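You operate a simulated robot arm through the tools that you are given. There is no shell and no other tool. Be economical: measure what you need, move in short steps, check, and stop when the job is done.

The job below is to be done with a simulated two-armed robot. You get a single attempt, and the scene is never put back.

JOB
Wax the long black wallet and buff it, then hold the cream bottle and screw its cap on.
Fine: green pad for wax, purple pad to buff; both back. Set down upright: green pad, purple pad. What is to be rubbed or washed off counts as gone when no trace of it is left.

The check looks at the end state, three seconds after you hand in, the way a careful person would. Anything else that was tipped, shoved, dropped, spilled or broken makes it a failure. A push-on lid holds only when it is set on centred and level and pressed home; a screw cap is set on level and turned clockwise until tight.

ROBOT AND FRAMES
Two 7-joint arms with two-finger parallel grippers on one trunk, on a base that drives. Base frame: it is fixed to the floor where the robot stands at the start and does not move with it; the origin is under the middle of the robot, x ahead of it, y to its left, z up. Units: m, degrees, N and s.
The left shoulder is at the start at [0.07, 0.13, 1.242], the right one opposite. With the tool pointing down near the work surface each hand reaches from about 0.18 to 0.5 m from the robot's upright axis, wherever it stands, measured 20 degrees to its own side. Places, roughly: green pad (7x5x7 cm) [0.5, -0.1, 0.9]; purple pad (7x5x7 cm) [0.5, -0.5, 0.9]; small brown wallet [0.75, -1, 1.25]. Payload 1.57 kg a hand.
The tool frame of a hand sits at the grasp point between the pads (the TCP): z along the fingers, y along the line on which they close. The tips reach 0.03 m beyond it. The gripper opens to 0.08 m. The fingers are 0.017 m wide and 0.012 m thick; the gripper's body (0.04 by 0.082 m) begins 0.08 m behind the TCP.
Orientation is that of the tool frame in the base frame, as a unit quaternion [w, x, y, z]. With the fingers straight down and closing along the base's y, the tool's x points along the base's -x, its y along +y and its z along -z.

CONTROLS
- The arms move only by the tool arm_command. It takes "left_motion", "right_motion" or both (then of equal length, played together; a hand with none holds still); each is text: rows parted by semicolons, each of 7 numbers parted by spaces: the shift along the tool's x, y, z in m, then the turn, a rotation vector about the tool's x, y, z in degrees, then the gripper command, from -1 (fully open) to 1 (shut), values between in proportion. In form: dx dy dz wx wy wz fingers; .... A call has 1 to 12 rows; each row is the pose to reach, as a shift and turn from the pose commanded when the call began, along the tool's axes at that moment. A row lasts 0.2 s, in which the tool goes at most 0.05 m and 8.6 degrees; a call with a longer step from one row to the next is refused whole, and so is a gripper value outside its range. A pose out of reach is approached as far as the arm can. The call stops where the force on the tool passes 50 N (or 10 N more than at its start, if that is more) or the arm is blocked; 0.2 s more then pass. Each finger travels about 0.108 m/s and halts on what it meets, pressing with about 32 N; the grip force reading is that of the motor and also rises with nothing between the fingers. The clock runs only during rows and for 0.2 s after the last one: add rows that repeat a pose to give the fingers time. It gives the time, the measured TCP pose, the force on the tool (base axes), the opening and the grip force at its end, in the units of the frame above (readings bear some noise), with the torque about the TCP (base axes, N m) and any sound that the robot's microphone picked up, and new pictures: "pictures" is both (left out), scene, wrist or none (wrist: the cameras of the hands that moved).
- Cameras (640 x 400 px; columns grow to the right, rows downward): "scene" is now at [0.1232, -0.0363, 1.4621]; the picture's right is [-0.44, -0.90, 0.00], its down [-0.61, 0.30, -0.73] and it looks along [0.66, -0.32, -0.68] (base axes); focal length 254 px, centre (320, 200). "left" rides on the left gripper at [0.072, 0.007, -0.122] in its tool frame; the picture's right is [-0.09, 1.00, 0.00], its down [-0.84, -0.08, -0.54] and it looks along [-0.54, -0.05, 0.84] (tool axes); focal length 238 px, centre (320, 200). "right" rides on the right gripper at [0.072, -0.007, -0.122] in its tool frame; the picture's right is [0.09, 1.00, 0.00], its down [-0.84, 0.08, -0.54] and it looks along [-0.54, 0.05, 0.84] (tool axes); focal length 238 px, centre (320, 200). There is no depth. A picture from a camera that has moved, and an enlarged one, comes with that camera's place and axes in the base frame and with its lens.
- slide_trunk(by): slides the trunk up (or, below 0, down) by that many m; the arms and the scene camera ride with it, the base frame stays. It gives what a move gives, with no picture.
- roll_base(legs): drives the robot by 1 to 6 legs, each [ahead, left, turn to the left] in m, m and degrees, along the robot's own axes; the way and the turn of a leg run together, so that a leg with both is an arc; at most 1.5 m and 180 degrees a leg. The arms and the cameras ride along, it lands a little off, and it stops where it bumps. It gives what a move gives, and a new picture of the scene camera.
- pan_tilt(pan, tilt): turns the head with the scene camera to pan (to the left, within 86 degrees either way) and tilt (down, from -29 to 69), counted from straight ahead of the robot. It gives what a move gives, and a new picture of the scene camera.
- zoom(camera, box): a new picture of the part [left, top, right, bottom] of that camera's present view, enlarged. The clock stands still meanwhile.
- finish_job(): hands the job in; it is judged then, once.

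Go step by step. Nothing tells you exact positions but the pictures and the camera data: compare them with the known pose of the tool, close in by small moves and look again before you grip or let go. The budget is 120 turns and 260 pictures, counting those below and the enlarged ones. Unless the task says otherwise, let go and move clear before handing in, and close with one line.

The tools are called after ">>>" as a command line: name --argument value ..., lists and objects as JSON in quotes. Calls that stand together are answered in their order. arm_command: Moves the arms, as the interface text tells. Its arguments: {"type":"object","properties":{"left_motion":{"type":"string"},"right_motion":{"type":"string"},"pictures":{"type":"string","enum":["both","scene","wrist","none"]}},"required":[]} The other tools are called the same way: slide_trunk (by) slides the trunk up or down; roll_base (legs) drives the base; pan_tilt (pan, tilt) turns the head that bears the scene camera; zoom (camera, box) takes an enlarged picture of a part of a camera's view; finish_job () hands the job in.

At the start:

```text
time: 0.0
left_position: [0.3298, -0.0021, 1.2828]
left_orientation: [0.0, 0.001, 1.0, 0.0]
left_contact_force: [-0.4, 0.9, 0.7]
left_moment: [-0.01, -0.03, -0.01]
left_grip_width: 0.0802
left_grip_force: 0.0
right_position: [0.2585, -0.3723, 1.2312]
right_orientation: [0.0, 0.0, 1.0, 0.0]
right_contact_force: [0.2, -0.2, -0.2]
right_moment: [0.01, 0.04, -0.01]
right_grip_width: 0.0799
right_grip_force: 0.1
trunk travel left (down, up): [-0.88, 0.06]
robot x, y, heading: [0.0009, -0.0006, 0.2]
head pan, tilt: [-26.1, 42.8]
```

scene: 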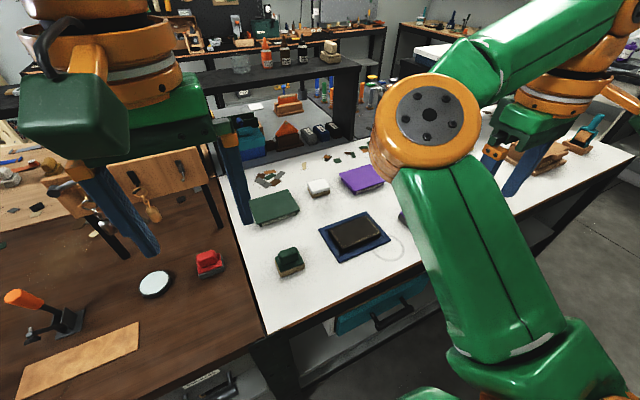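
right: 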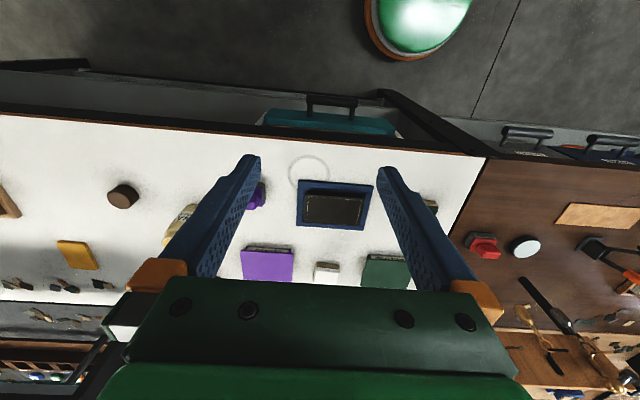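
left: 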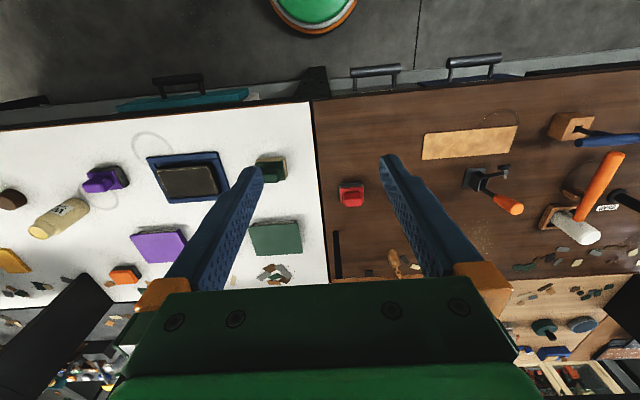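

I see the black wallet on a blue mat with the green and purple pads either side of it, and the cream bottle lying to the right. I'll look closer first.

>>> zoom --camera "scene" --box '[230, 140, 430, 290]'

>>> zoom --camera "left" --box '[0, 100, 320, 300]'

>>> zoom --camera "right" --box '[0, 100, 240, 300]'

>>> zoom --camera "right" --box '[230, 130, 480, 300]'

```text
2.67 times, centred on (330, 215) of scene
camera zoom: at [0.1232, -0.0363, 1.4621], right [-0.44, -0.9, 0.0], down [-0.61, 0.3, -0.73], along [0.66, -0.32, -0.68], focal length 677 px, centre (293, 160)
```

zoom: 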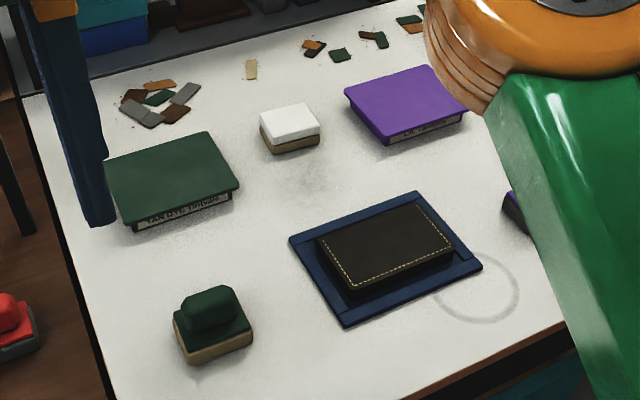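

```text
2.00 times, centred on (160, 200) of left
camera zoom: at [0.2556, 0.0052, 1.405], right [0.09, 1.0, 0.0], down [0.84, -0.08, 0.54], along [0.54, -0.05, -0.84], focal length 477 px, centre (640, 200)
```

zoom: 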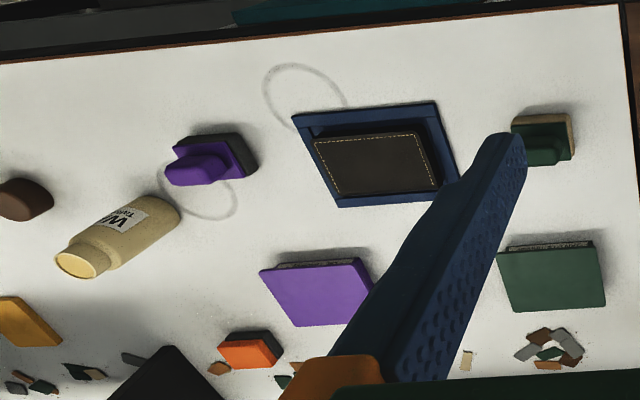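

```text
2.00 times, centred on (120, 200) of right
camera zoom: at [0.188, -0.3804, 1.3535], right [-0.09, 1.0, 0.0], down [0.84, 0.08, 0.54], along [0.54, 0.05, -0.84], focal length 477 px, centre (720, 200)
```

zoom: 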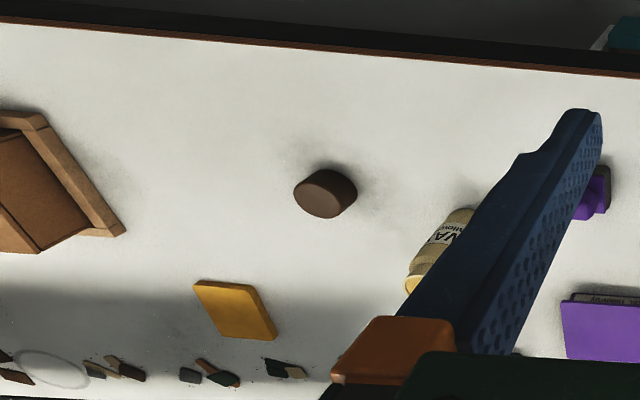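

```text
2.35 times, centred on (355, 215) of right
camera zoom: at [0.188, -0.3804, 1.3535], right [-0.09, 1.0, 0.0], down [0.84, 0.08, 0.54], along [0.54, 0.05, -0.84], focal length 561 px, centre (238, 165)
```

zoom: 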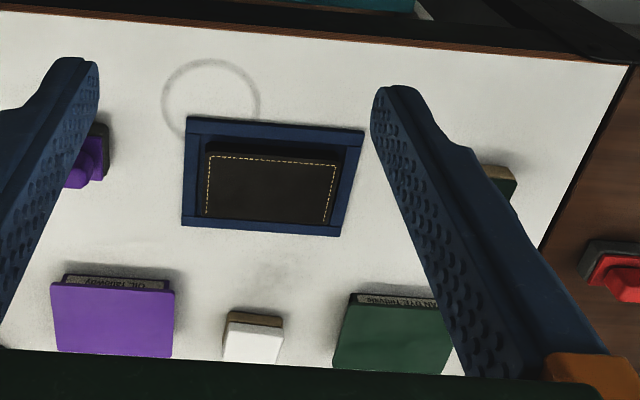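

I need to read the labels to know what the flat green and purple items are. Enlarging more.

>>> zoom --camera "scene" --box '[245, 180, 325, 230]'

>>> zoom --camera "scene" --box '[330, 150, 410, 200]'

>>> zoom --camera "left" --box '[20, 150, 140, 250]'

>>> zoom --camera "scene" --box '[310, 200, 400, 270]'

```text
8.00 times, centred on (285, 205) of scene
camera zoom: at [0.1232, -0.0363, 1.4621], right [-0.44, -0.9, 0.0], down [-0.61, 0.3, -0.73], along [0.66, -0.32, -0.68], focal length 2030 px, centre (600, 160)
```

zoom: 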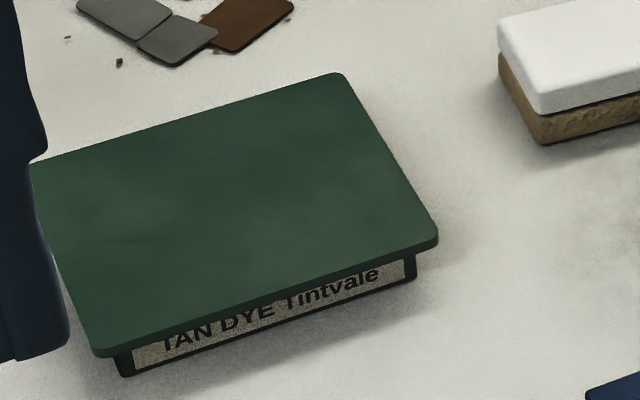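

```text
8.00 times, centred on (370, 175) of scene
camera zoom: at [0.1232, -0.0363, 1.4621], right [-0.44, -0.9, 0.0], down [-0.61, 0.3, -0.73], along [0.66, -0.32, -0.68], focal length 2030 px, centre (-80, 400)
```

zoom: 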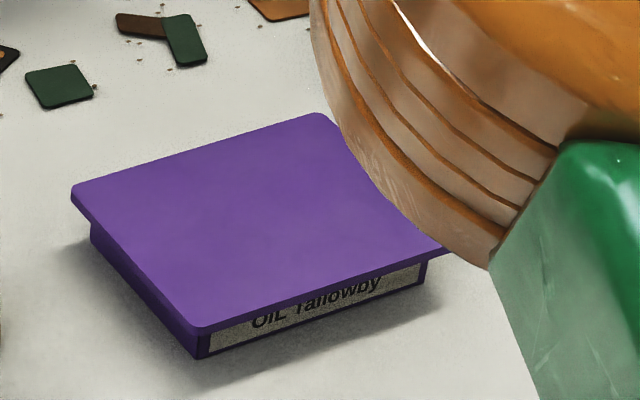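

```text
4.00 times, centred on (80, 200) of left
camera zoom: at [0.2556, 0.0052, 1.405], right [0.09, 1.0, 0.0], down [0.84, -0.08, 0.54], along [0.54, -0.05, -0.84], focal length 953 px, centre (1280, 200)
```

zoom: 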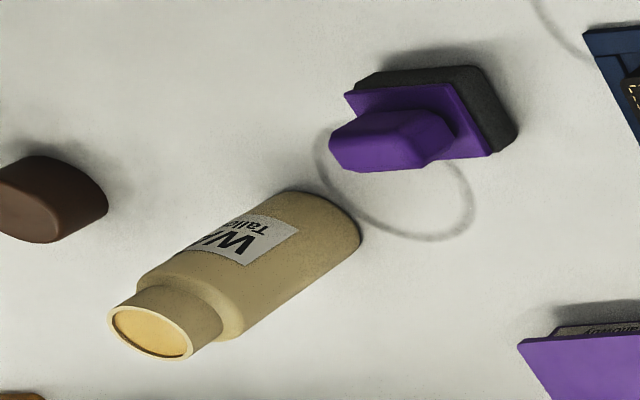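

```text
5.71 times, centred on (355, 235) of scene
camera zoom: at [0.1232, -0.0363, 1.4621], right [-0.44, -0.9, 0.0], down [-0.61, 0.3, -0.73], along [0.66, -0.32, -0.68], focal length 1450 px, centre (120, 0)
```

zoom: 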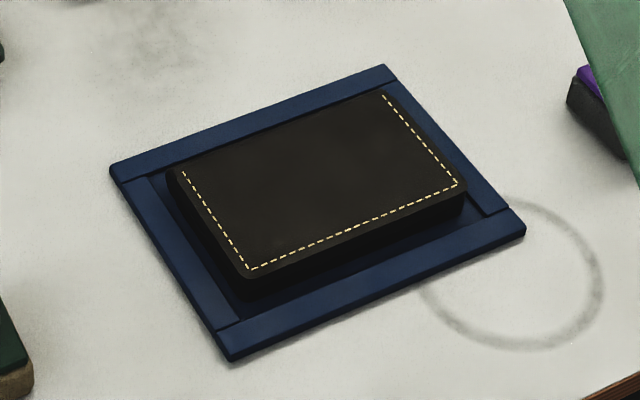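

The flat boxes are closed dye and oil; the standing cream bottle reads "WA…", its mouth open, with a brown cap further right. I'll shift the right hand to the right to see that region properly.

>>> arm_command --right_motion "0 -0.05 0 0 0 0 -1; 0 -0.10 0 0 0 0 -1; 0 -0.15 0 0 0 0 -1; 0 -0.20 0 0 0 0 -1; 0.02 -0.24 -0.02 0 0 0 -1; 0.02 -0.24 -0.02 0 0 0 -1" --pictures "both"

>>> zoom --camera "right" --box '[160, 80, 480, 280]'

```text
time: 1.4
left_position: [0.3267, -0.0038, 1.2823]
left_orientation: [0.0, -0.001, 1.0, 0.0]
left_contact_force: [-0.2, -0.4, 0.1]
left_moment: [0.0, -0.03, -0.01]
left_grip_width: 0.08
left_grip_force: 0.1
right_position: [0.2158, -0.5366, 1.2103]
right_orientation: [0.0, 0.0, 1.0, 0.0]
right_contact_force: [0.5, -0.3, 0.8]
right_moment: [0.02, 0.02, 0.0]
right_grip_width: 0.0803
right_grip_force: 0.0
right hand out of reach, approached as far as the arm can: row 3, 4, 5, 6
trunk travel left (down, up): [-0.88, 0.06]
robot x, y, heading: [0.0027, 0.003, -0.1]
head pan, tilt: [-26.1, 42.8]
camera scene: at [0.121, -0.038, 1.4622], right [-0.44, -0.9, 0.0], down [-0.61, 0.3, -0.73], along [0.66, -0.32, -0.68], focal length 254 px, centre (320, 200)
camera right: at [0.1436, -0.5448, 1.3327], right [-0.09, 1.0, 0.0], down [0.84, 0.08, 0.54], along [0.54, 0.05, -0.84], focal length 238 px, centre (320, 200)
```

scene: 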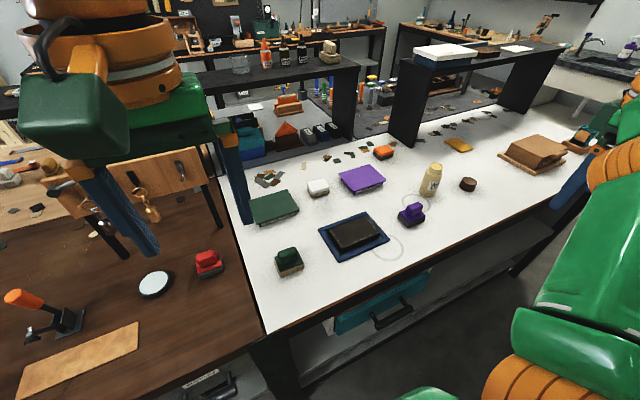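
right: 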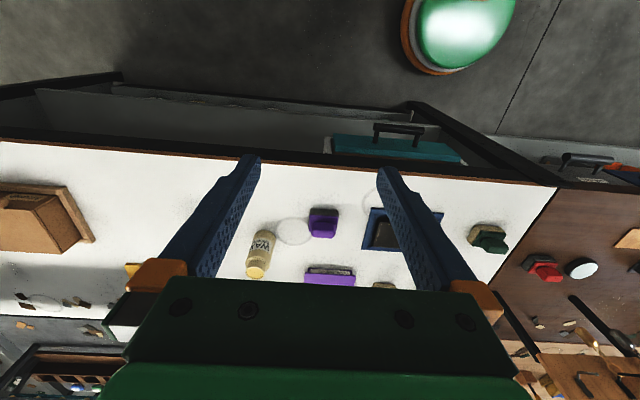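

```text
2.00 times, centred on (320, 180) of right
camera zoom: at [0.1436, -0.5448, 1.3327], right [-0.09, 1.0, 0.0], down [0.84, 0.08, 0.54], along [0.54, 0.05, -0.84], focal length 477 px, centre (320, 240)
```

zoom: 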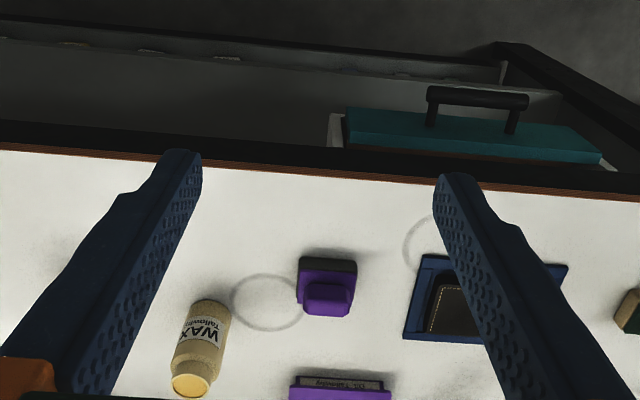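

View is clear now: WAX bottle upright and open at roughly (0.6,-0.65), cap to its right, pads either side of the wallet. I'll drive a little nearer and to the right, then look at the green pad closely.

>>> roll_base --legs '[[0.08, -0.14, 0]]'

>>> zoom --camera "scene" --box '[200, 130, 520, 330]'

```text
time: 2.8
left_position: [0.4059, -0.1387, 1.2837]
left_orientation: [0.002, -0.001, 1.0, -0.002]
left_contact_force: [-0.3, -0.6, -0.2]
left_moment: [-0.03, -0.02, 0.01]
left_grip_width: 0.08
left_grip_force: 0.0
right_position: [0.2953, -0.6719, 1.2131]
right_orientation: [0.001, 0.001, 1.0, -0.003]
right_contact_force: [-0.6, 0.8, -1.0]
right_moment: [-0.04, 0.01, -0.01]
right_grip_width: 0.0798
right_grip_force: 0.0
trunk travel left (down, up): [-0.88, 0.06]
robot x, y, heading: [0.0809, -0.1398, 0.1]
head pan, tilt: [-26.1, 42.8]
camera scene: at [0.2003, -0.1719, 1.4624], right [-0.44, -0.9, 0.0], down [-0.61, 0.3, -0.74], along [0.66, -0.32, -0.68], focal length 254 px, centre (320, 200)
```

scene: 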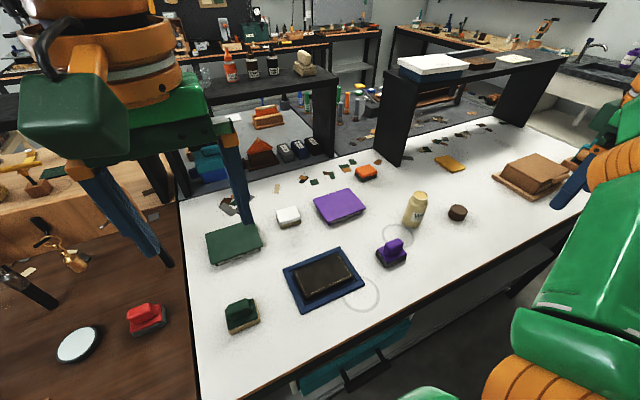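

```text
2.00 times, centred on (360, 230) of scene
camera zoom: at [0.2003, -0.1719, 1.4624], right [-0.44, -0.9, 0.0], down [-0.61, 0.3, -0.74], along [0.66, -0.32, -0.68], focal length 508 px, centre (240, 140)
```

zoom: 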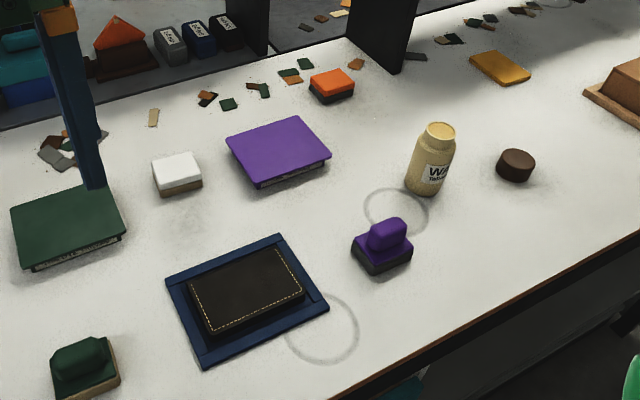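

Left hand sits near the green pad; I'll lower it above the pad and look.

>>> arm_command --left_motion "-0.01 0 0.045 0 0 0 -1; -0.02 0 0.09 0 0 0 -1; -0.03 0 0.135 0 0 0 -1; -0.04 0 0.17 0 0 0 -1; -0.04 0 0.17 0 0 0 -1" --pictures "wrist"

>>> zoom --camera "left" --box '[200, 60, 440, 210]'

```text
time: 4.0
left_position: [0.4498, -0.1412, 1.111]
left_orientation: [0.0, -0.001, 1.0, -0.002]
left_contact_force: [0.5, -0.2, -0.8]
left_moment: [-0.01, 0.04, 0.02]
left_grip_width: 0.0798
left_grip_force: 0.0
right_position: [0.2978, -0.6754, 1.211]
right_orientation: [0.0, 0.0, 1.0, -0.001]
right_contact_force: [-0.7, 0.3, -0.2]
right_moment: [0.02, 0.03, 0.0]
right_grip_width: 0.08
right_grip_force: 0.1
trunk travel left (down, up): [-0.88, 0.06]
robot x, y, heading: [0.0772, -0.1415, -0.1]
head pan, tilt: [-26.1, 42.8]
camera left: at [0.3759, -0.1342, 1.2343], right [0.09, 1.0, 0.0], down [0.84, -0.08, 0.54], along [0.54, -0.05, -0.84], focal length 238 px, centre (320, 200)
```

left: 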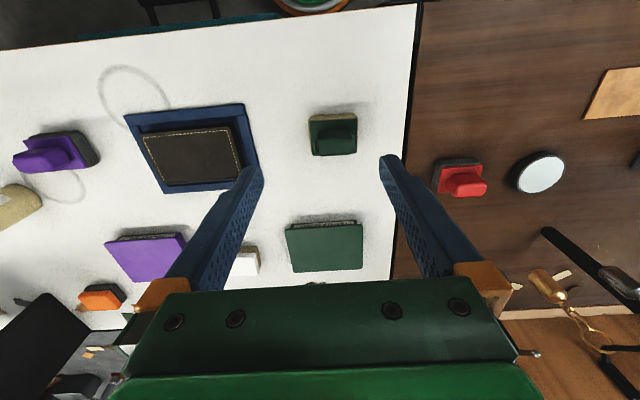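

```text
2.67 times, centred on (320, 135) of left
camera zoom: at [0.3759, -0.1342, 1.2343], right [0.09, 1.0, 0.0], down [0.84, -0.08, 0.54], along [0.54, -0.05, -0.84], focal length 636 px, centre (320, 373)
```

zoom: 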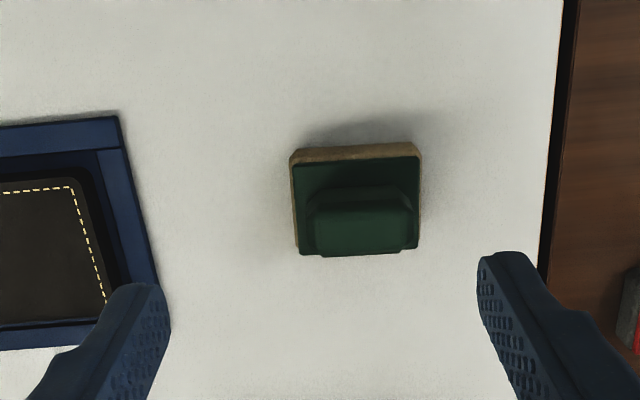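

Green pad is at about (0.488,-0.124), its handle lying along y, with the base aligned to y. I'll move above it and lower further.

>>> arm_command --left_motion "-0.02 0.01 0.03 0 0 0 -1; -0.04 0.017 0.06 0 0 0 -1; -0.04 0.017 0.09 0 0 0 -1; -0.04 0.017 0.09 0 0 0 -1" --pictures "both"

>>> zoom --camera "left" --box '[200, 60, 440, 210]'

>>> zoom --camera "scene" --box '[180, 220, 340, 340]'

```text
time: 5.0
left_position: [0.489, -0.1235, 1.022]
left_orientation: [0.0, -0.001, 1.0, 0.0]
left_contact_force: [0.5, 0.5, 0.1]
left_moment: [0.01, 0.02, -0.03]
left_grip_width: 0.0801
left_grip_force: 0.2
right_position: [0.2972, -0.6747, 1.2099]
right_orientation: [0.0, 0.0, 1.0, -0.002]
right_contact_force: [-0.5, 0.2, 0.5]
right_moment: [-0.01, -0.01, 0.0]
right_grip_width: 0.08
right_grip_force: 0.0
trunk travel left (down, up): [-0.88, 0.06]
robot x, y, heading: [0.0807, -0.1393, -0.1]
head pan, tilt: [-26.1, 42.8]
camera scene: at [0.2024, -0.1761, 1.4621], right [-0.44, -0.9, 0.0], down [-0.61, 0.3, -0.73], along [0.66, -0.32, -0.68], focal length 254 px, centre (320, 200)
camera left: at [0.4155, -0.1181, 1.1441], right [0.09, 1.0, 0.0], down [0.84, -0.08, 0.54], along [0.54, -0.05, -0.84], focal length 238 px, centre (320, 200)
```

scene: 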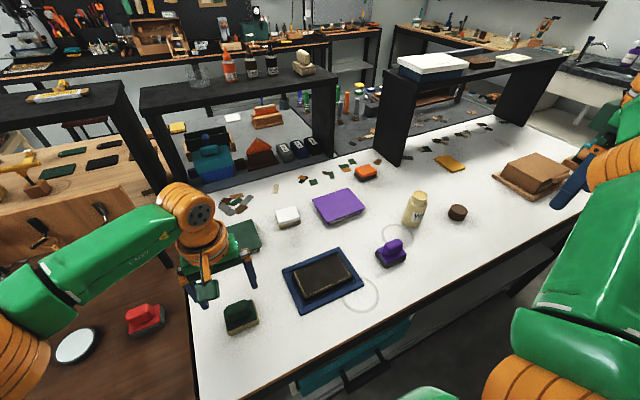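
left: 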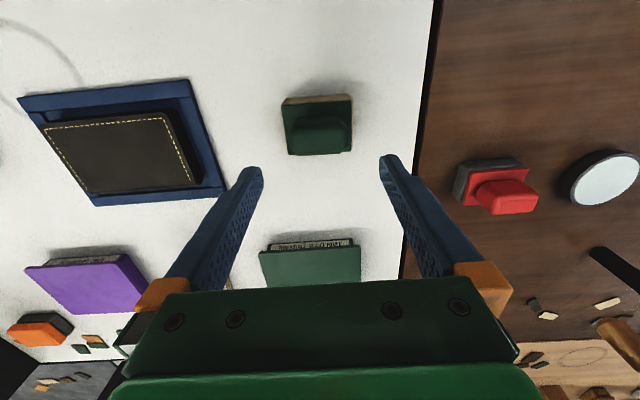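

```text
2.67 times, centred on (320, 135) of left
camera zoom: at [0.4155, -0.1181, 1.1441], right [0.09, 1.0, 0.0], down [0.84, -0.08, 0.54], along [0.54, -0.05, -0.84], focal length 636 px, centre (320, 373)
```

zoom: 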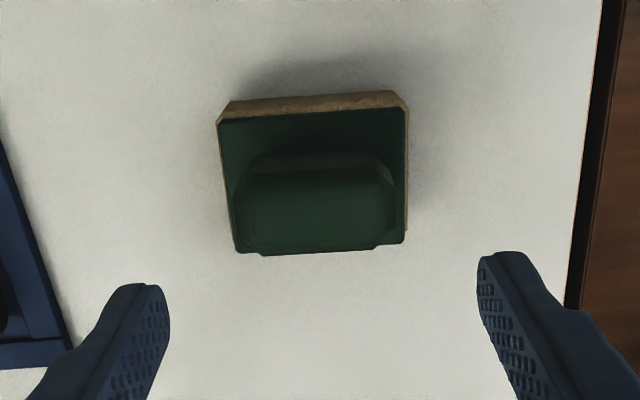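

```text
3.33 times, centred on (260, 280) of scene
camera zoom: at [0.2024, -0.1761, 1.4621], right [-0.44, -0.9, 0.0], down [-0.61, 0.3, -0.73], along [0.66, -0.32, -0.68], focal length 846 px, centre (520, -67)
```

zoom: 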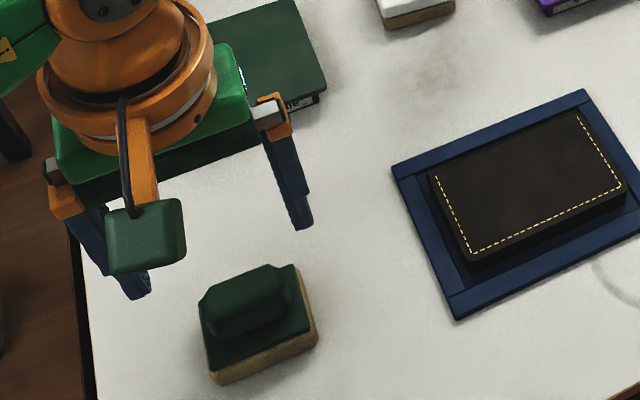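

Hand is centred over the pad. Lowering so the tips come just above the base plate of the pad.

>>> arm_command --left_motion "0.002 -0.001 0.03 0 0 0 -1; 0.002 -0.001 0.06 0 0 0 -1; 0.002 -0.001 0.08 0 0 0 -1; 0.002 -0.001 0.08 0 0 0 -1" --pictures "both"

>>> zoom --camera "scene" --box '[180, 220, 340, 340]'

```text
time: 6.0
left_position: [0.4865, -0.1267, 0.9427]
left_orientation: [0.0, -0.001, 1.0, 0.0]
left_contact_force: [0.7, 0.2, 0.7]
left_moment: [-0.04, 0.01, 0.0]
left_grip_width: 0.0803
left_grip_force: 0.0
right_position: [0.2982, -0.6759, 1.2107]
right_orientation: [0.0, 0.0, 1.0, -0.001]
right_contact_force: [-0.1, 1.1, 0.3]
right_moment: [0.01, 0.0, -0.01]
right_grip_width: 0.0801
right_grip_force: 0.1
trunk travel left (down, up): [-0.88, 0.06]
robot x, y, heading: [0.0791, -0.1374, -0.2]
head pan, tilt: [-26.1, 42.8]
camera scene: at [0.2026, -0.176, 1.4621], right [-0.44, -0.9, 0.0], down [-0.61, 0.3, -0.73], along [0.66, -0.32, -0.68], focal length 254 px, centre (320, 200)
camera left: at [0.4133, -0.1193, 1.0645], right [0.09, 1.0, 0.0], down [0.84, -0.08, 0.54], along [0.54, -0.05, -0.84], focal length 238 px, centre (320, 200)
```

scene: 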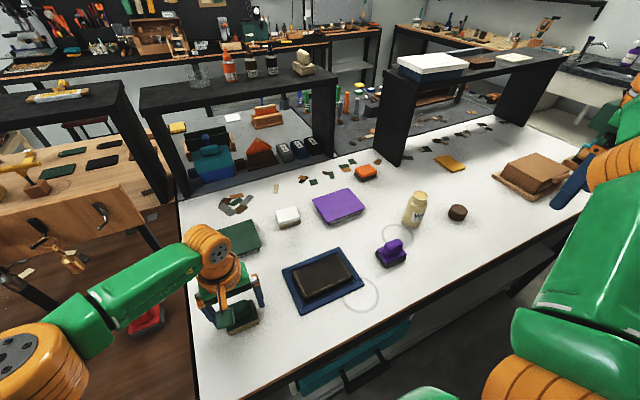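
left: 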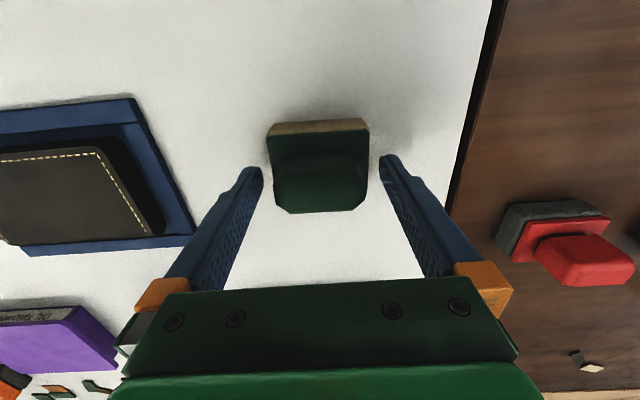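

```text
3.33 times, centred on (260, 280) of scene
camera zoom: at [0.2026, -0.176, 1.4621], right [-0.44, -0.9, 0.0], down [-0.61, 0.3, -0.73], along [0.66, -0.32, -0.68], focal length 846 px, centre (520, -67)
```

zoom: 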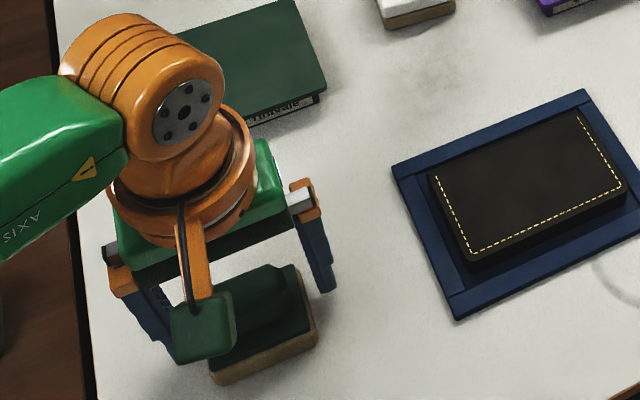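

Centred. Lowering a touch more and closing on the handle.

>>> arm_command --left_motion "0.003 0 0.009 0 0 0 -1; 0.003 0 0.009 0 0 0 0; 0.003 0 0.009 0 0 0 1; 0.003 0 0.009 0 0 0 1; 0.003 0 0.009 0 0 0 1" --pictures "both"

>>> zoom --camera "left" --box '[220, 90, 420, 220]'

```text
time: 7.2
left_position: [0.4831, -0.126, 0.9338]
left_orientation: [0.001, -0.001, 1.0, 0.0]
left_contact_force: [2.8, 0.6, 4.9]
left_moment: [0.05, -0.08, -0.04]
left_grip_width: 0.0643
left_grip_force: 32.1
right_position: [0.2962, -0.6755, 1.2107]
right_orientation: [0.0, 0.0, 1.0, -0.001]
right_contact_force: [0.6, 0.7, 0.8]
right_moment: [0.04, 0.04, 0.0]
right_grip_width: 0.0798
right_grip_force: 0.1
trunk travel left (down, up): [-0.88, 0.06]
robot x, y, heading: [0.0821, -0.1418, 0.1]
head pan, tilt: [-26.1, 42.8]
camera scene: at [0.2025, -0.176, 1.4621], right [-0.44, -0.9, 0.0], down [-0.61, 0.3, -0.73], along [0.66, -0.32, -0.68], focal length 254 px, centre (320, 200)
camera left: at [0.4101, -0.1188, 1.0559], right [0.09, 1.0, 0.0], down [0.84, -0.08, 0.54], along [0.54, -0.05, -0.84], focal length 238 px, centre (320, 200)
```

scene: 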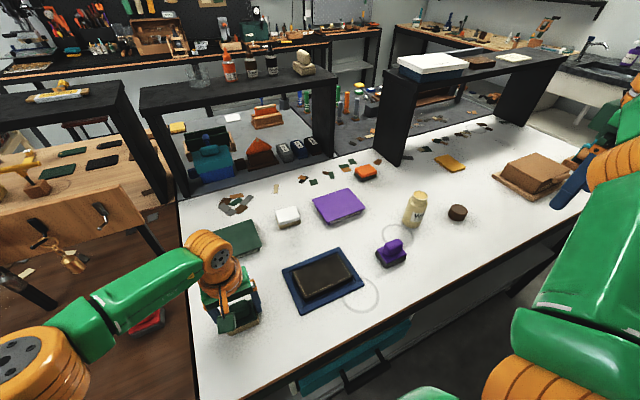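
left: 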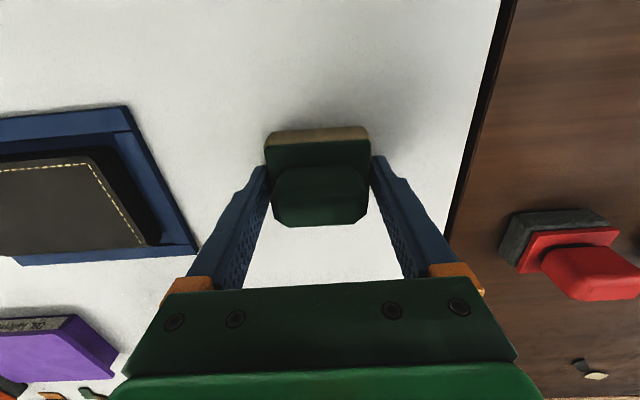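

```text
3.08 times, centred on (320, 155) of left
camera zoom: at [0.4101, -0.1188, 1.0559], right [0.09, 1.0, 0.0], down [0.84, -0.08, 0.54], along [0.54, -0.05, -0.84], focal length 733 px, centre (320, 338)
```

zoom: 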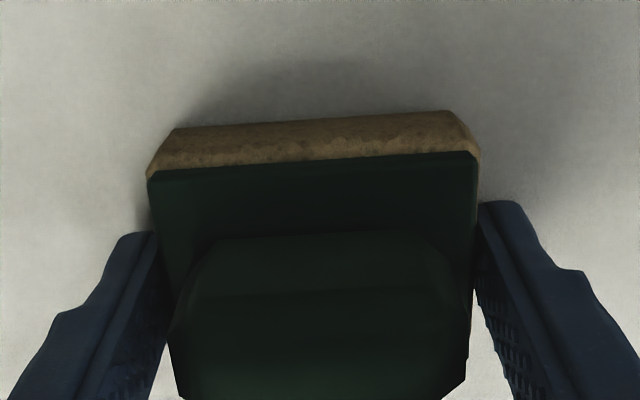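

Grip reads 64 mm, so I have the handle. Lifting a few centimetres to check.

>>> arm_command --left_motion "0 0 -0.04 0 0 0 1; 0 0 -0.09 0 0 0 1; 0 0 -0.13 0 0 0 1; 0 0 -0.13 0 0 0 1" --pictures "both"

>>> zoom --camera "scene" --box '[180, 200, 340, 320]'

```text
time: 8.2
left_position: [0.4833, -0.1258, 1.0647]
left_orientation: [0.0, 0.0, 1.0, 0.0]
left_contact_force: [-1.4, 1.0, -0.2]
left_moment: [0.02, 0.0, 0.03]
left_grip_width: 0.064
left_grip_force: 32.4
right_position: [0.2983, -0.6747, 1.2105]
right_orientation: [0.001, 0.0, 1.0, -0.001]
right_contact_force: [-0.2, 0.6, -0.4]
right_moment: [0.0, -0.01, 0.0]
right_grip_width: 0.0798
right_grip_force: 0.1
trunk travel left (down, up): [-0.88, 0.06]
robot x, y, heading: [0.0789, -0.138, -0.0]
head pan, tilt: [-26.1, 42.8]
camera scene: at [0.2031, -0.176, 1.462], right [-0.44, -0.9, 0.0], down [-0.61, 0.3, -0.73], along [0.66, -0.32, -0.68], focal length 254 px, centre (320, 200)
camera left: at [0.4111, -0.1182, 1.1859], right [0.09, 1.0, 0.0], down [0.84, -0.08, 0.54], along [0.54, -0.05, -0.84], focal length 238 px, centre (320, 200)
```

scene: 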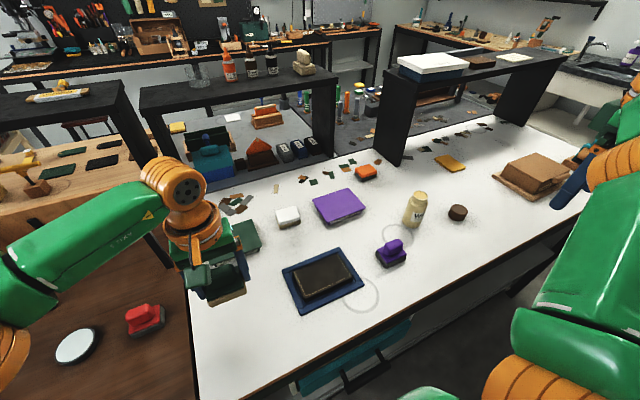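
left: 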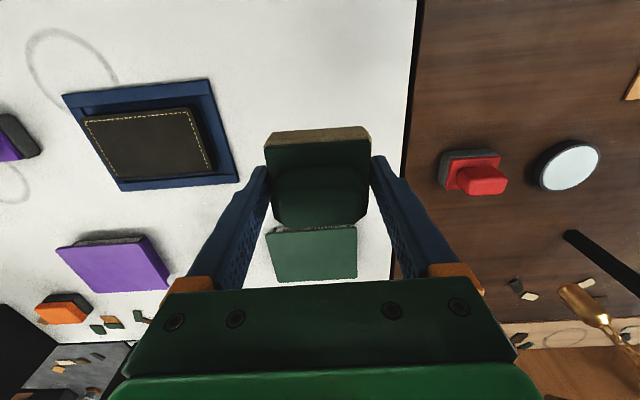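

```text
3.33 times, centred on (260, 260) of scene
camera zoom: at [0.2031, -0.176, 1.462], right [-0.44, -0.9, 0.0], down [-0.61, 0.3, -0.73], along [0.66, -0.32, -0.68], focal length 846 px, centre (520, 0)
```

zoom: 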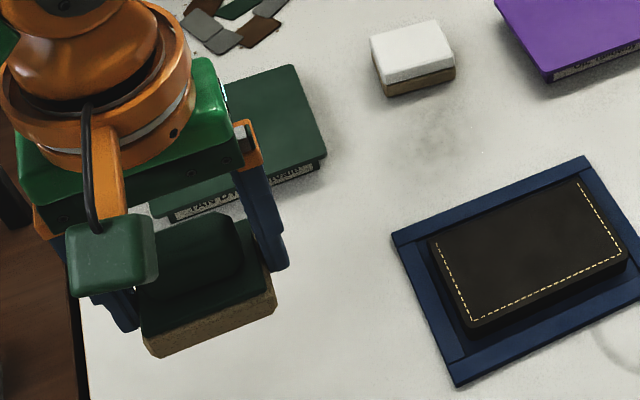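

Pad held level. Wallet top is at about (0.50,-0.348), 14.5×8.7 cm. I'll carry the pad above it and go down to light contact.

>>> arm_command --left_motion "-0.005 -0.045 0 0 0 0 1; -0.01 -0.09 0 0 0 0 1; -0.015 -0.135 0 0 0 0 1; -0.017 -0.18 0.02 0 0 0 1; -0.017 -0.20 0.05 0 0 0 1; -0.017 -0.20 0.08 0 0 0 1; -0.017 -0.20 0.09 0 0 0 1; -0.017 -0.20 0.095 0 0 0 1" --pictures "both"

>>> zoom --camera "scene" --box '[230, 200, 390, 320]'

```text
time: 10.0
left_position: [0.4563, -0.2325, 1.0322]
left_orientation: [0.001, -0.001, 1.0, 0.0]
left_contact_force: [0.3, -0.4, -0.3]
left_moment: [-0.01, -0.02, 0.03]
left_grip_width: 0.0639
left_grip_force: 31.8
left hand out of reach, approached as far as the arm can: row 2, 3, 4, 5, 6, 7, 8
right_position: [0.2969, -0.6757, 1.2116]
right_orientation: [0.0, 0.0, 1.0, 0.0]
right_contact_force: [0.0, 0.4, 0.0]
right_moment: [0.01, -0.02, 0.0]
right_grip_width: 0.08
right_grip_force: 0.1
trunk travel left (down, up): [-0.88, 0.06]
robot x, y, heading: [0.0821, -0.1403, 0.3]
head pan, tilt: [-26.1, 42.8]
camera scene: at [0.2027, -0.1766, 1.4621], right [-0.44, -0.9, 0.0], down [-0.61, 0.3, -0.73], along [0.66, -0.32, -0.68], focal length 254 px, centre (320, 200)
camera left: at [0.3836, -0.2248, 1.1551], right [0.09, 1.0, 0.0], down [0.84, -0.08, 0.54], along [0.54, -0.05, -0.84], focal length 238 px, centre (320, 200)
```

scene: 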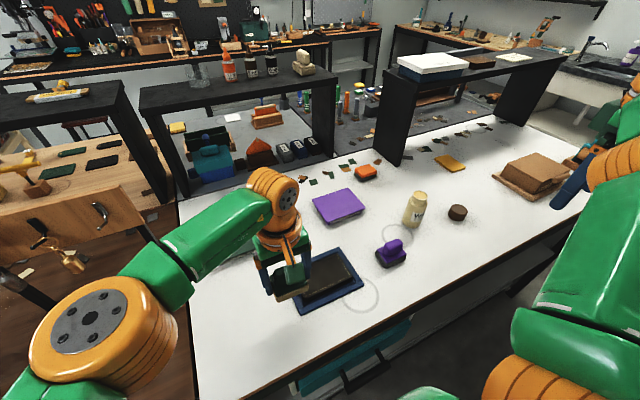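
left: 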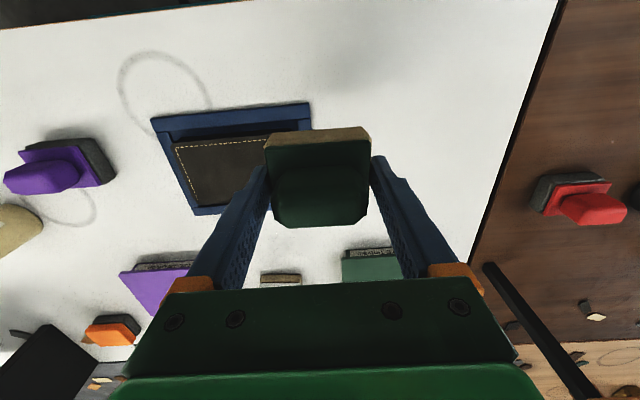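

```text
3.33 times, centred on (310, 260) of scene
camera zoom: at [0.2027, -0.1766, 1.4621], right [-0.44, -0.9, 0.0], down [-0.61, 0.3, -0.73], along [0.66, -0.32, -0.68], focal length 846 px, centre (353, 0)
```

zoom: 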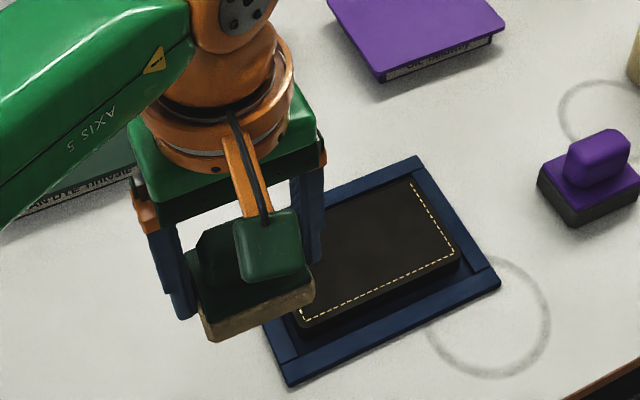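

Out of reach from here for the left hand; I'll raise the pad and drive right so the wallet lies to my left-front.

>>> arm_command --left_motion "0 0 -0.04 0 0 0 1; 0 0 -0.08 0 0 0 1; 0 0 -0.08 0 0 0 1" --pictures "none"

>>> roll_base --legs '[[0.0, -0.32, 0]]'

```text
time: 10.8
left_position: [0.4589, -0.2225, 1.1129]
left_orientation: [-0.001, 0.0, 1.0, -0.001]
left_contact_force: [-0.3, 0.9, -0.7]
left_moment: [-0.01, -0.01, 0.0]
left_grip_width: 0.0641
left_grip_force: 31.7
left hand out of reach, approached as far as the arm can: row 2, 3
right_position: [0.2979, -0.6753, 1.2101]
right_orientation: [0.0, 0.0, 1.0, -0.001]
right_contact_force: [0.7, 0.1, -0.4]
right_moment: [0.03, 0.0, 0.01]
right_grip_width: 0.0799
right_grip_force: 0.0
trunk travel left (down, up): [-0.88, 0.06]
robot x, y, heading: [0.0777, -0.1427, -0.2]
head pan, tilt: [-26.1, 42.8]
```

```text
time: 12.9
left_position: [0.4591, -0.5374, 1.1145]
left_orientation: [-0.001, -0.003, 1.0, -0.002]
left_contact_force: [1.0, 0.4, -0.4]
left_moment: [-0.01, 0.01, 0.01]
left_grip_width: 0.064
left_grip_force: 31.9
right_position: [0.2982, -0.9905, 1.2118]
right_orientation: [0.0, -0.001, 1.0, -0.002]
right_contact_force: [-0.2, 0.1, 0.8]
right_moment: [-0.01, -0.04, 0.0]
right_grip_width: 0.0802
right_grip_force: 0.1
trunk travel left (down, up): [-0.88, 0.06]
robot x, y, heading: [0.0813, -0.46, 0.2]
head pan, tilt: [-26.1, 42.8]
camera scene: at [0.2031, -0.4912, 1.4622], right [-0.44, -0.9, 0.0], down [-0.61, 0.3, -0.73], along [0.66, -0.32, -0.68], focal length 254 px, centre (320, 200)
```

scene: 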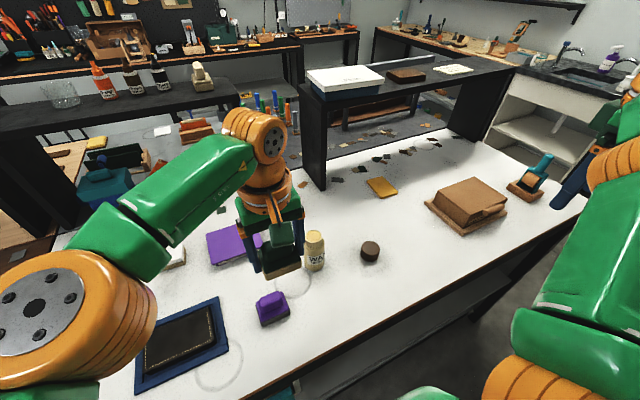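

Now bring the pad back left over the wallet and turn the head to watch it.

>>> arm_command --left_motion "-0.01 0.05 0 0 0 0 1; -0.02 0.10 0 0 0 0 1; -0.03 0.15 0 0 0 0 1; -0.04 0.20 0 0 0 0 1; -0.041 0.227 0.04 0 0 0 1; -0.041 0.227 0.08 0 0 0 1; -0.041 0.227 0.12 0 0 0 1; -0.041 0.227 0.12 0 0 0 1" --pictures "wrist"

>>> pan_tilt --pan 15 --tilt 55

```text
refused: row 1 steps farther than a row can; nothing moved
```

```text
time: 14.0
left_position: [0.4597, -0.5411, 1.1131]
left_orientation: [0.0, -0.002, 1.0, -0.001]
left_contact_force: [-0.8, 0.4, -0.1]
left_moment: [-0.01, -0.04, -0.03]
left_grip_width: 0.064
left_grip_force: 32.0
right_position: [0.2986, -0.9939, 1.2103]
right_orientation: [0.0, -0.001, 1.0, -0.001]
right_contact_force: [-0.2, 1.1, -0.6]
right_moment: [-0.03, 0.07, 0.01]
right_grip_width: 0.0797
right_grip_force: 0.0
trunk travel left (down, up): [-0.88, 0.06]
robot x, y, heading: [0.0786, -0.456, 0.1]
head pan, tilt: [15.0, 55.0]
camera scene: at [0.1982, -0.4395, 1.4455], right [0.26, -0.97, 0.0], down [-0.79, -0.21, -0.57], along [0.55, 0.15, -0.82], focal length 254 px, centre (320, 200)
```

scene: 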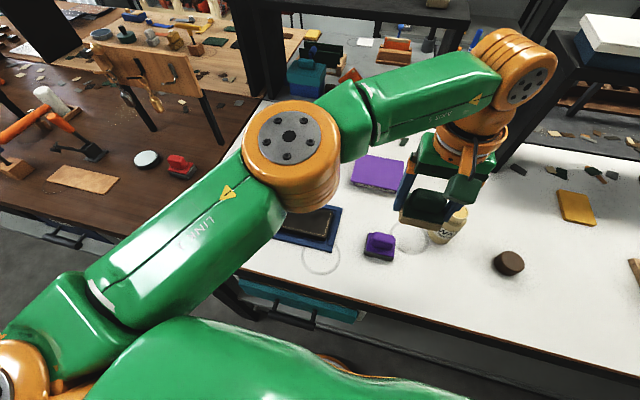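

>>> arm_command --left_motion "-0.01 0.045 0 0 0 0 1; -0.02 0.09 0 0 0 0 1; -0.03 0.135 0 0 0 0 1; -0.035 0.18 0 0 0 0 1; -0.041 0.22 0.02 0 0 0 1; -0.041 0.227 0.06 0 0 0 1; -0.041 0.227 0.10 0 0 0 1; -0.041 0.227 0.12 0 0 0 1; -0.041 0.227 0.12 0 0 0 1" --pictures "both"

```text
time: 16.0
left_position: [0.4996, -0.3127, 0.9922]
left_orientation: [0.0, -0.001, 1.0, -0.002]
left_contact_force: [0.5, 1.0, -1.3]
left_moment: [0.0, 0.03, 0.01]
left_grip_width: 0.0637
left_grip_force: 31.9
right_position: [0.2985, -0.9931, 1.2114]
right_orientation: [0.001, -0.001, 1.0, -0.001]
right_contact_force: [0.2, 0.5, 1.0]
right_moment: [0.04, -0.02, -0.02]
right_grip_width: 0.0799
right_grip_force: 0.1
trunk travel left (down, up): [-0.88, 0.06]
robot x, y, heading: [0.0792, -0.4594, 0.1]
head pan, tilt: [15.0, 55.0]
camera scene: at [0.198, -0.439, 1.4455], right [0.26, -0.97, 0.0], down [-0.79, -0.21, -0.57], along [0.55, 0.15, -0.82], focal length 254 px, centre (320, 200)
camera left: at [0.4274, -0.3056, 1.1152], right [0.09, 1.0, 0.0], down [0.84, -0.07, 0.54], along [0.54, -0.05, -0.84], focal length 238 px, centre (320, 200)
```

scene: 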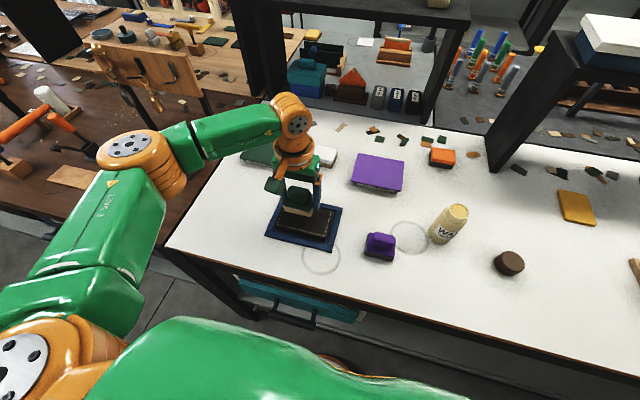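
left: 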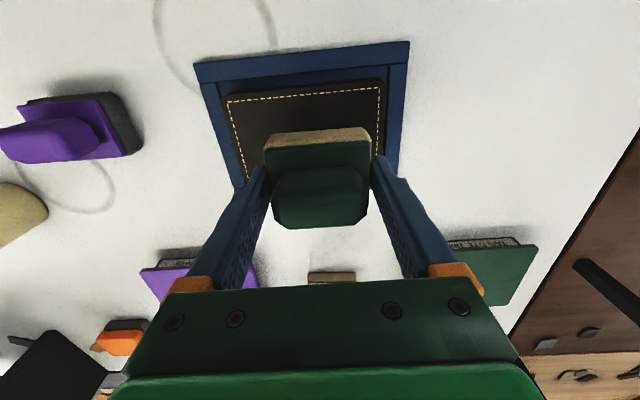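

Pad is above the wallet. Lowering in small steps to feel contact.

>>> arm_command --left_motion "0 0 0.015 0 0 0 1; 0 0 0.025 0 0 0 1; 0 0 0.031 0 0 0 1; 0 0 0.031 0 0 0 1" --pictures "none"

>>> zoom --camera "scene" --box '[250, 170, 370, 260]'

>>> zoom --camera "scene" --box '[410, 190, 490, 250]'

```text
time: 17.0
left_position: [0.5, -0.3139, 0.9628]
left_orientation: [0.001, 0.0, 1.0, -0.001]
left_contact_force: [0.2, 0.3, -1.2]
left_moment: [0.03, 0.01, -0.02]
left_grip_width: 0.064
left_grip_force: 32.2
right_position: [0.299, -0.9938, 1.2116]
right_orientation: [0.001, 0.0, 1.0, -0.002]
right_contact_force: [-0.1, 0.0, 0.6]
right_moment: [-0.01, -0.02, -0.01]
right_grip_width: 0.0801
right_grip_force: 0.0
trunk travel left (down, up): [-0.88, 0.06]
robot x, y, heading: [0.077, -0.4601, 0.1]
head pan, tilt: [15.0, 55.0]
```

```text
4.44 times, centred on (310, 215) of scene
camera zoom: at [0.1982, -0.4391, 1.4455], right [0.26, -0.97, 0.0], down [-0.79, -0.21, -0.57], along [0.55, 0.15, -0.82], focal length 1128 px, centre (364, 133)
```

zoom: 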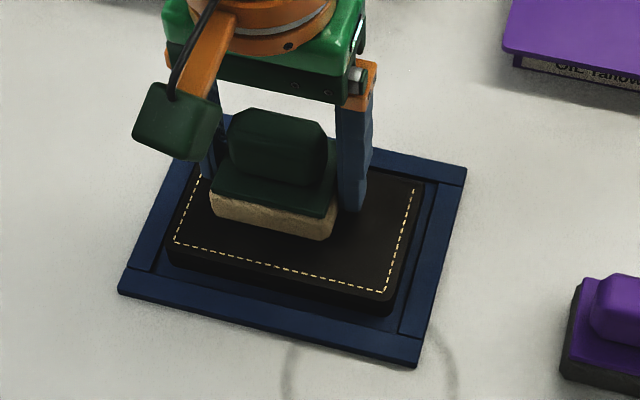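

```text
6.67 times, centred on (450, 220) of scene
camera zoom: at [0.1982, -0.4391, 1.4455], right [0.26, -0.97, 0.0], down [-0.79, -0.21, -0.57], along [0.55, 0.15, -0.82], focal length 1692 px, centre (-547, 67)
```

zoom: 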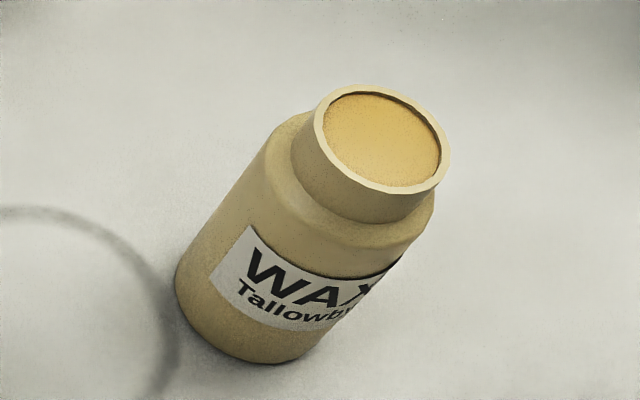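

Still a small gap. Continue down to contact and try one stroke to see whether the pad already carries wax.

>>> arm_command --left_motion "0 0 0.006 0 0 0 1; 0 0 0.010 0 0 0 1; 0 0 0.010 0 0 0 1" --pictures "none"

```text
time: 17.8
left_position: [0.4991, -0.3151, 0.9558]
left_orientation: [0.005, -0.002, 1.0, 0.0]
left_contact_force: [12.2, 5.4, 38.7]
left_moment: [0.32, 0.1, -0.04]
left_grip_width: 0.0639
left_grip_force: 31.8
right_position: [0.2955, -0.9932, 1.2121]
right_orientation: [0.002, -0.002, 1.0, -0.001]
right_contact_force: [0.2, 0.0, 0.0]
right_moment: [0.01, 0.04, 0.02]
right_grip_width: 0.08
right_grip_force: 0.1
trunk travel left (down, up): [-0.88, 0.06]
robot x, y, heading: [0.0795, -0.4606, 0.1]
head pan, tilt: [15.0, 55.0]
```

Contact at TCP z≈0.957. Easing the pressure and making a stroke across.

>>> arm_command --left_motion "0 0 -0.003 0 0 0 1; 0.02 -0.02 -0.003 0 0 0 1; 0.02 -0.04 -0.003 0 0 0 1; 0 -0.04 -0.003 0 0 0 1; -0.02 -0.04 -0.003 0 0 0 1; -0.02 -0.01 -0.003 0 0 0 1; -0.02 0.02 -0.003 0 0 0 1; 0 0.02 -0.003 0 0 0 1; 0 0.02 -0.06 0 0 0 1" --pictures "none"

>>> arm_command --left_motion "0 0.05 0 0 0 0 1; 0 0.10 0 0 0 0 1; 0 0.10 0 0 0 0 1" --pictures "wrist"

>>> zoom --camera "scene" --box '[250, 170, 370, 260]'

```text
refused: row 9 steps farther than a row can; nothing moved
```

```text
time: 18.6
left_position: [0.4967, -0.2074, 0.9483]
left_orientation: [-0.003, -0.002, 1.0, -0.001]
left_contact_force: [-0.8, 0.1, -1.3]
left_moment: [-0.02, 0.03, -0.01]
left_grip_width: 0.0642
left_grip_force: 32.2
right_position: [0.2993, -0.9883, 1.2121]
right_orientation: [0.001, -0.001, 1.0, -0.003]
right_contact_force: [0.1, -0.3, -0.2]
right_moment: [-0.05, -0.01, -0.01]
right_grip_width: 0.0801
right_grip_force: 0.1
trunk travel left (down, up): [-0.88, 0.06]
robot x, y, heading: [0.0824, -0.4572, 0.1]
head pan, tilt: [15.0, 55.0]
camera left: at [0.4245, -0.2007, 1.0705], right [0.09, 1.0, 0.0], down [0.84, -0.07, 0.54], along [0.53, -0.05, -0.84], focal length 238 px, centre (320, 200)
```

left: 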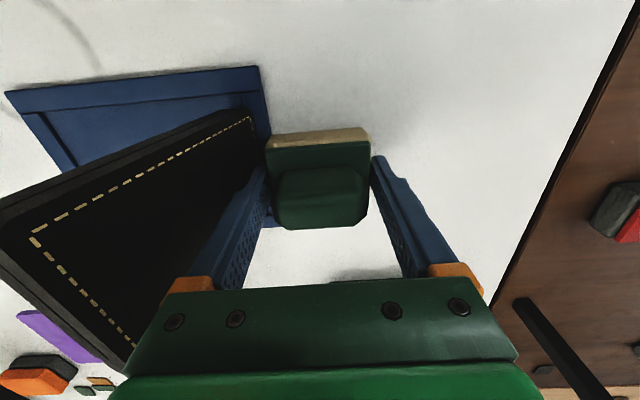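

```text
4.44 times, centred on (310, 215) of scene
camera zoom: at [0.1981, -0.433, 1.4448], right [0.26, -0.96, 0.0], down [-0.79, -0.22, -0.57], along [0.55, 0.15, -0.82], focal length 1128 px, centre (364, 133)
```

zoom: 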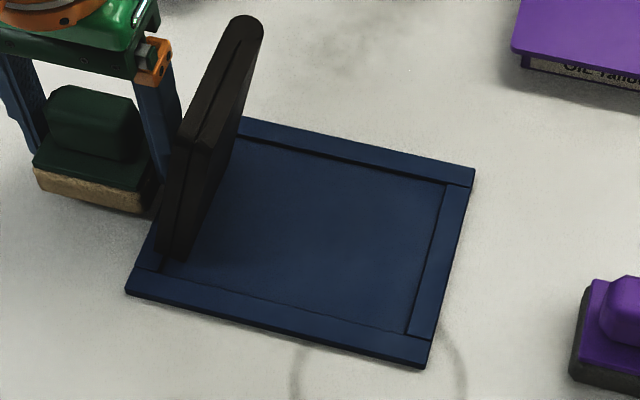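

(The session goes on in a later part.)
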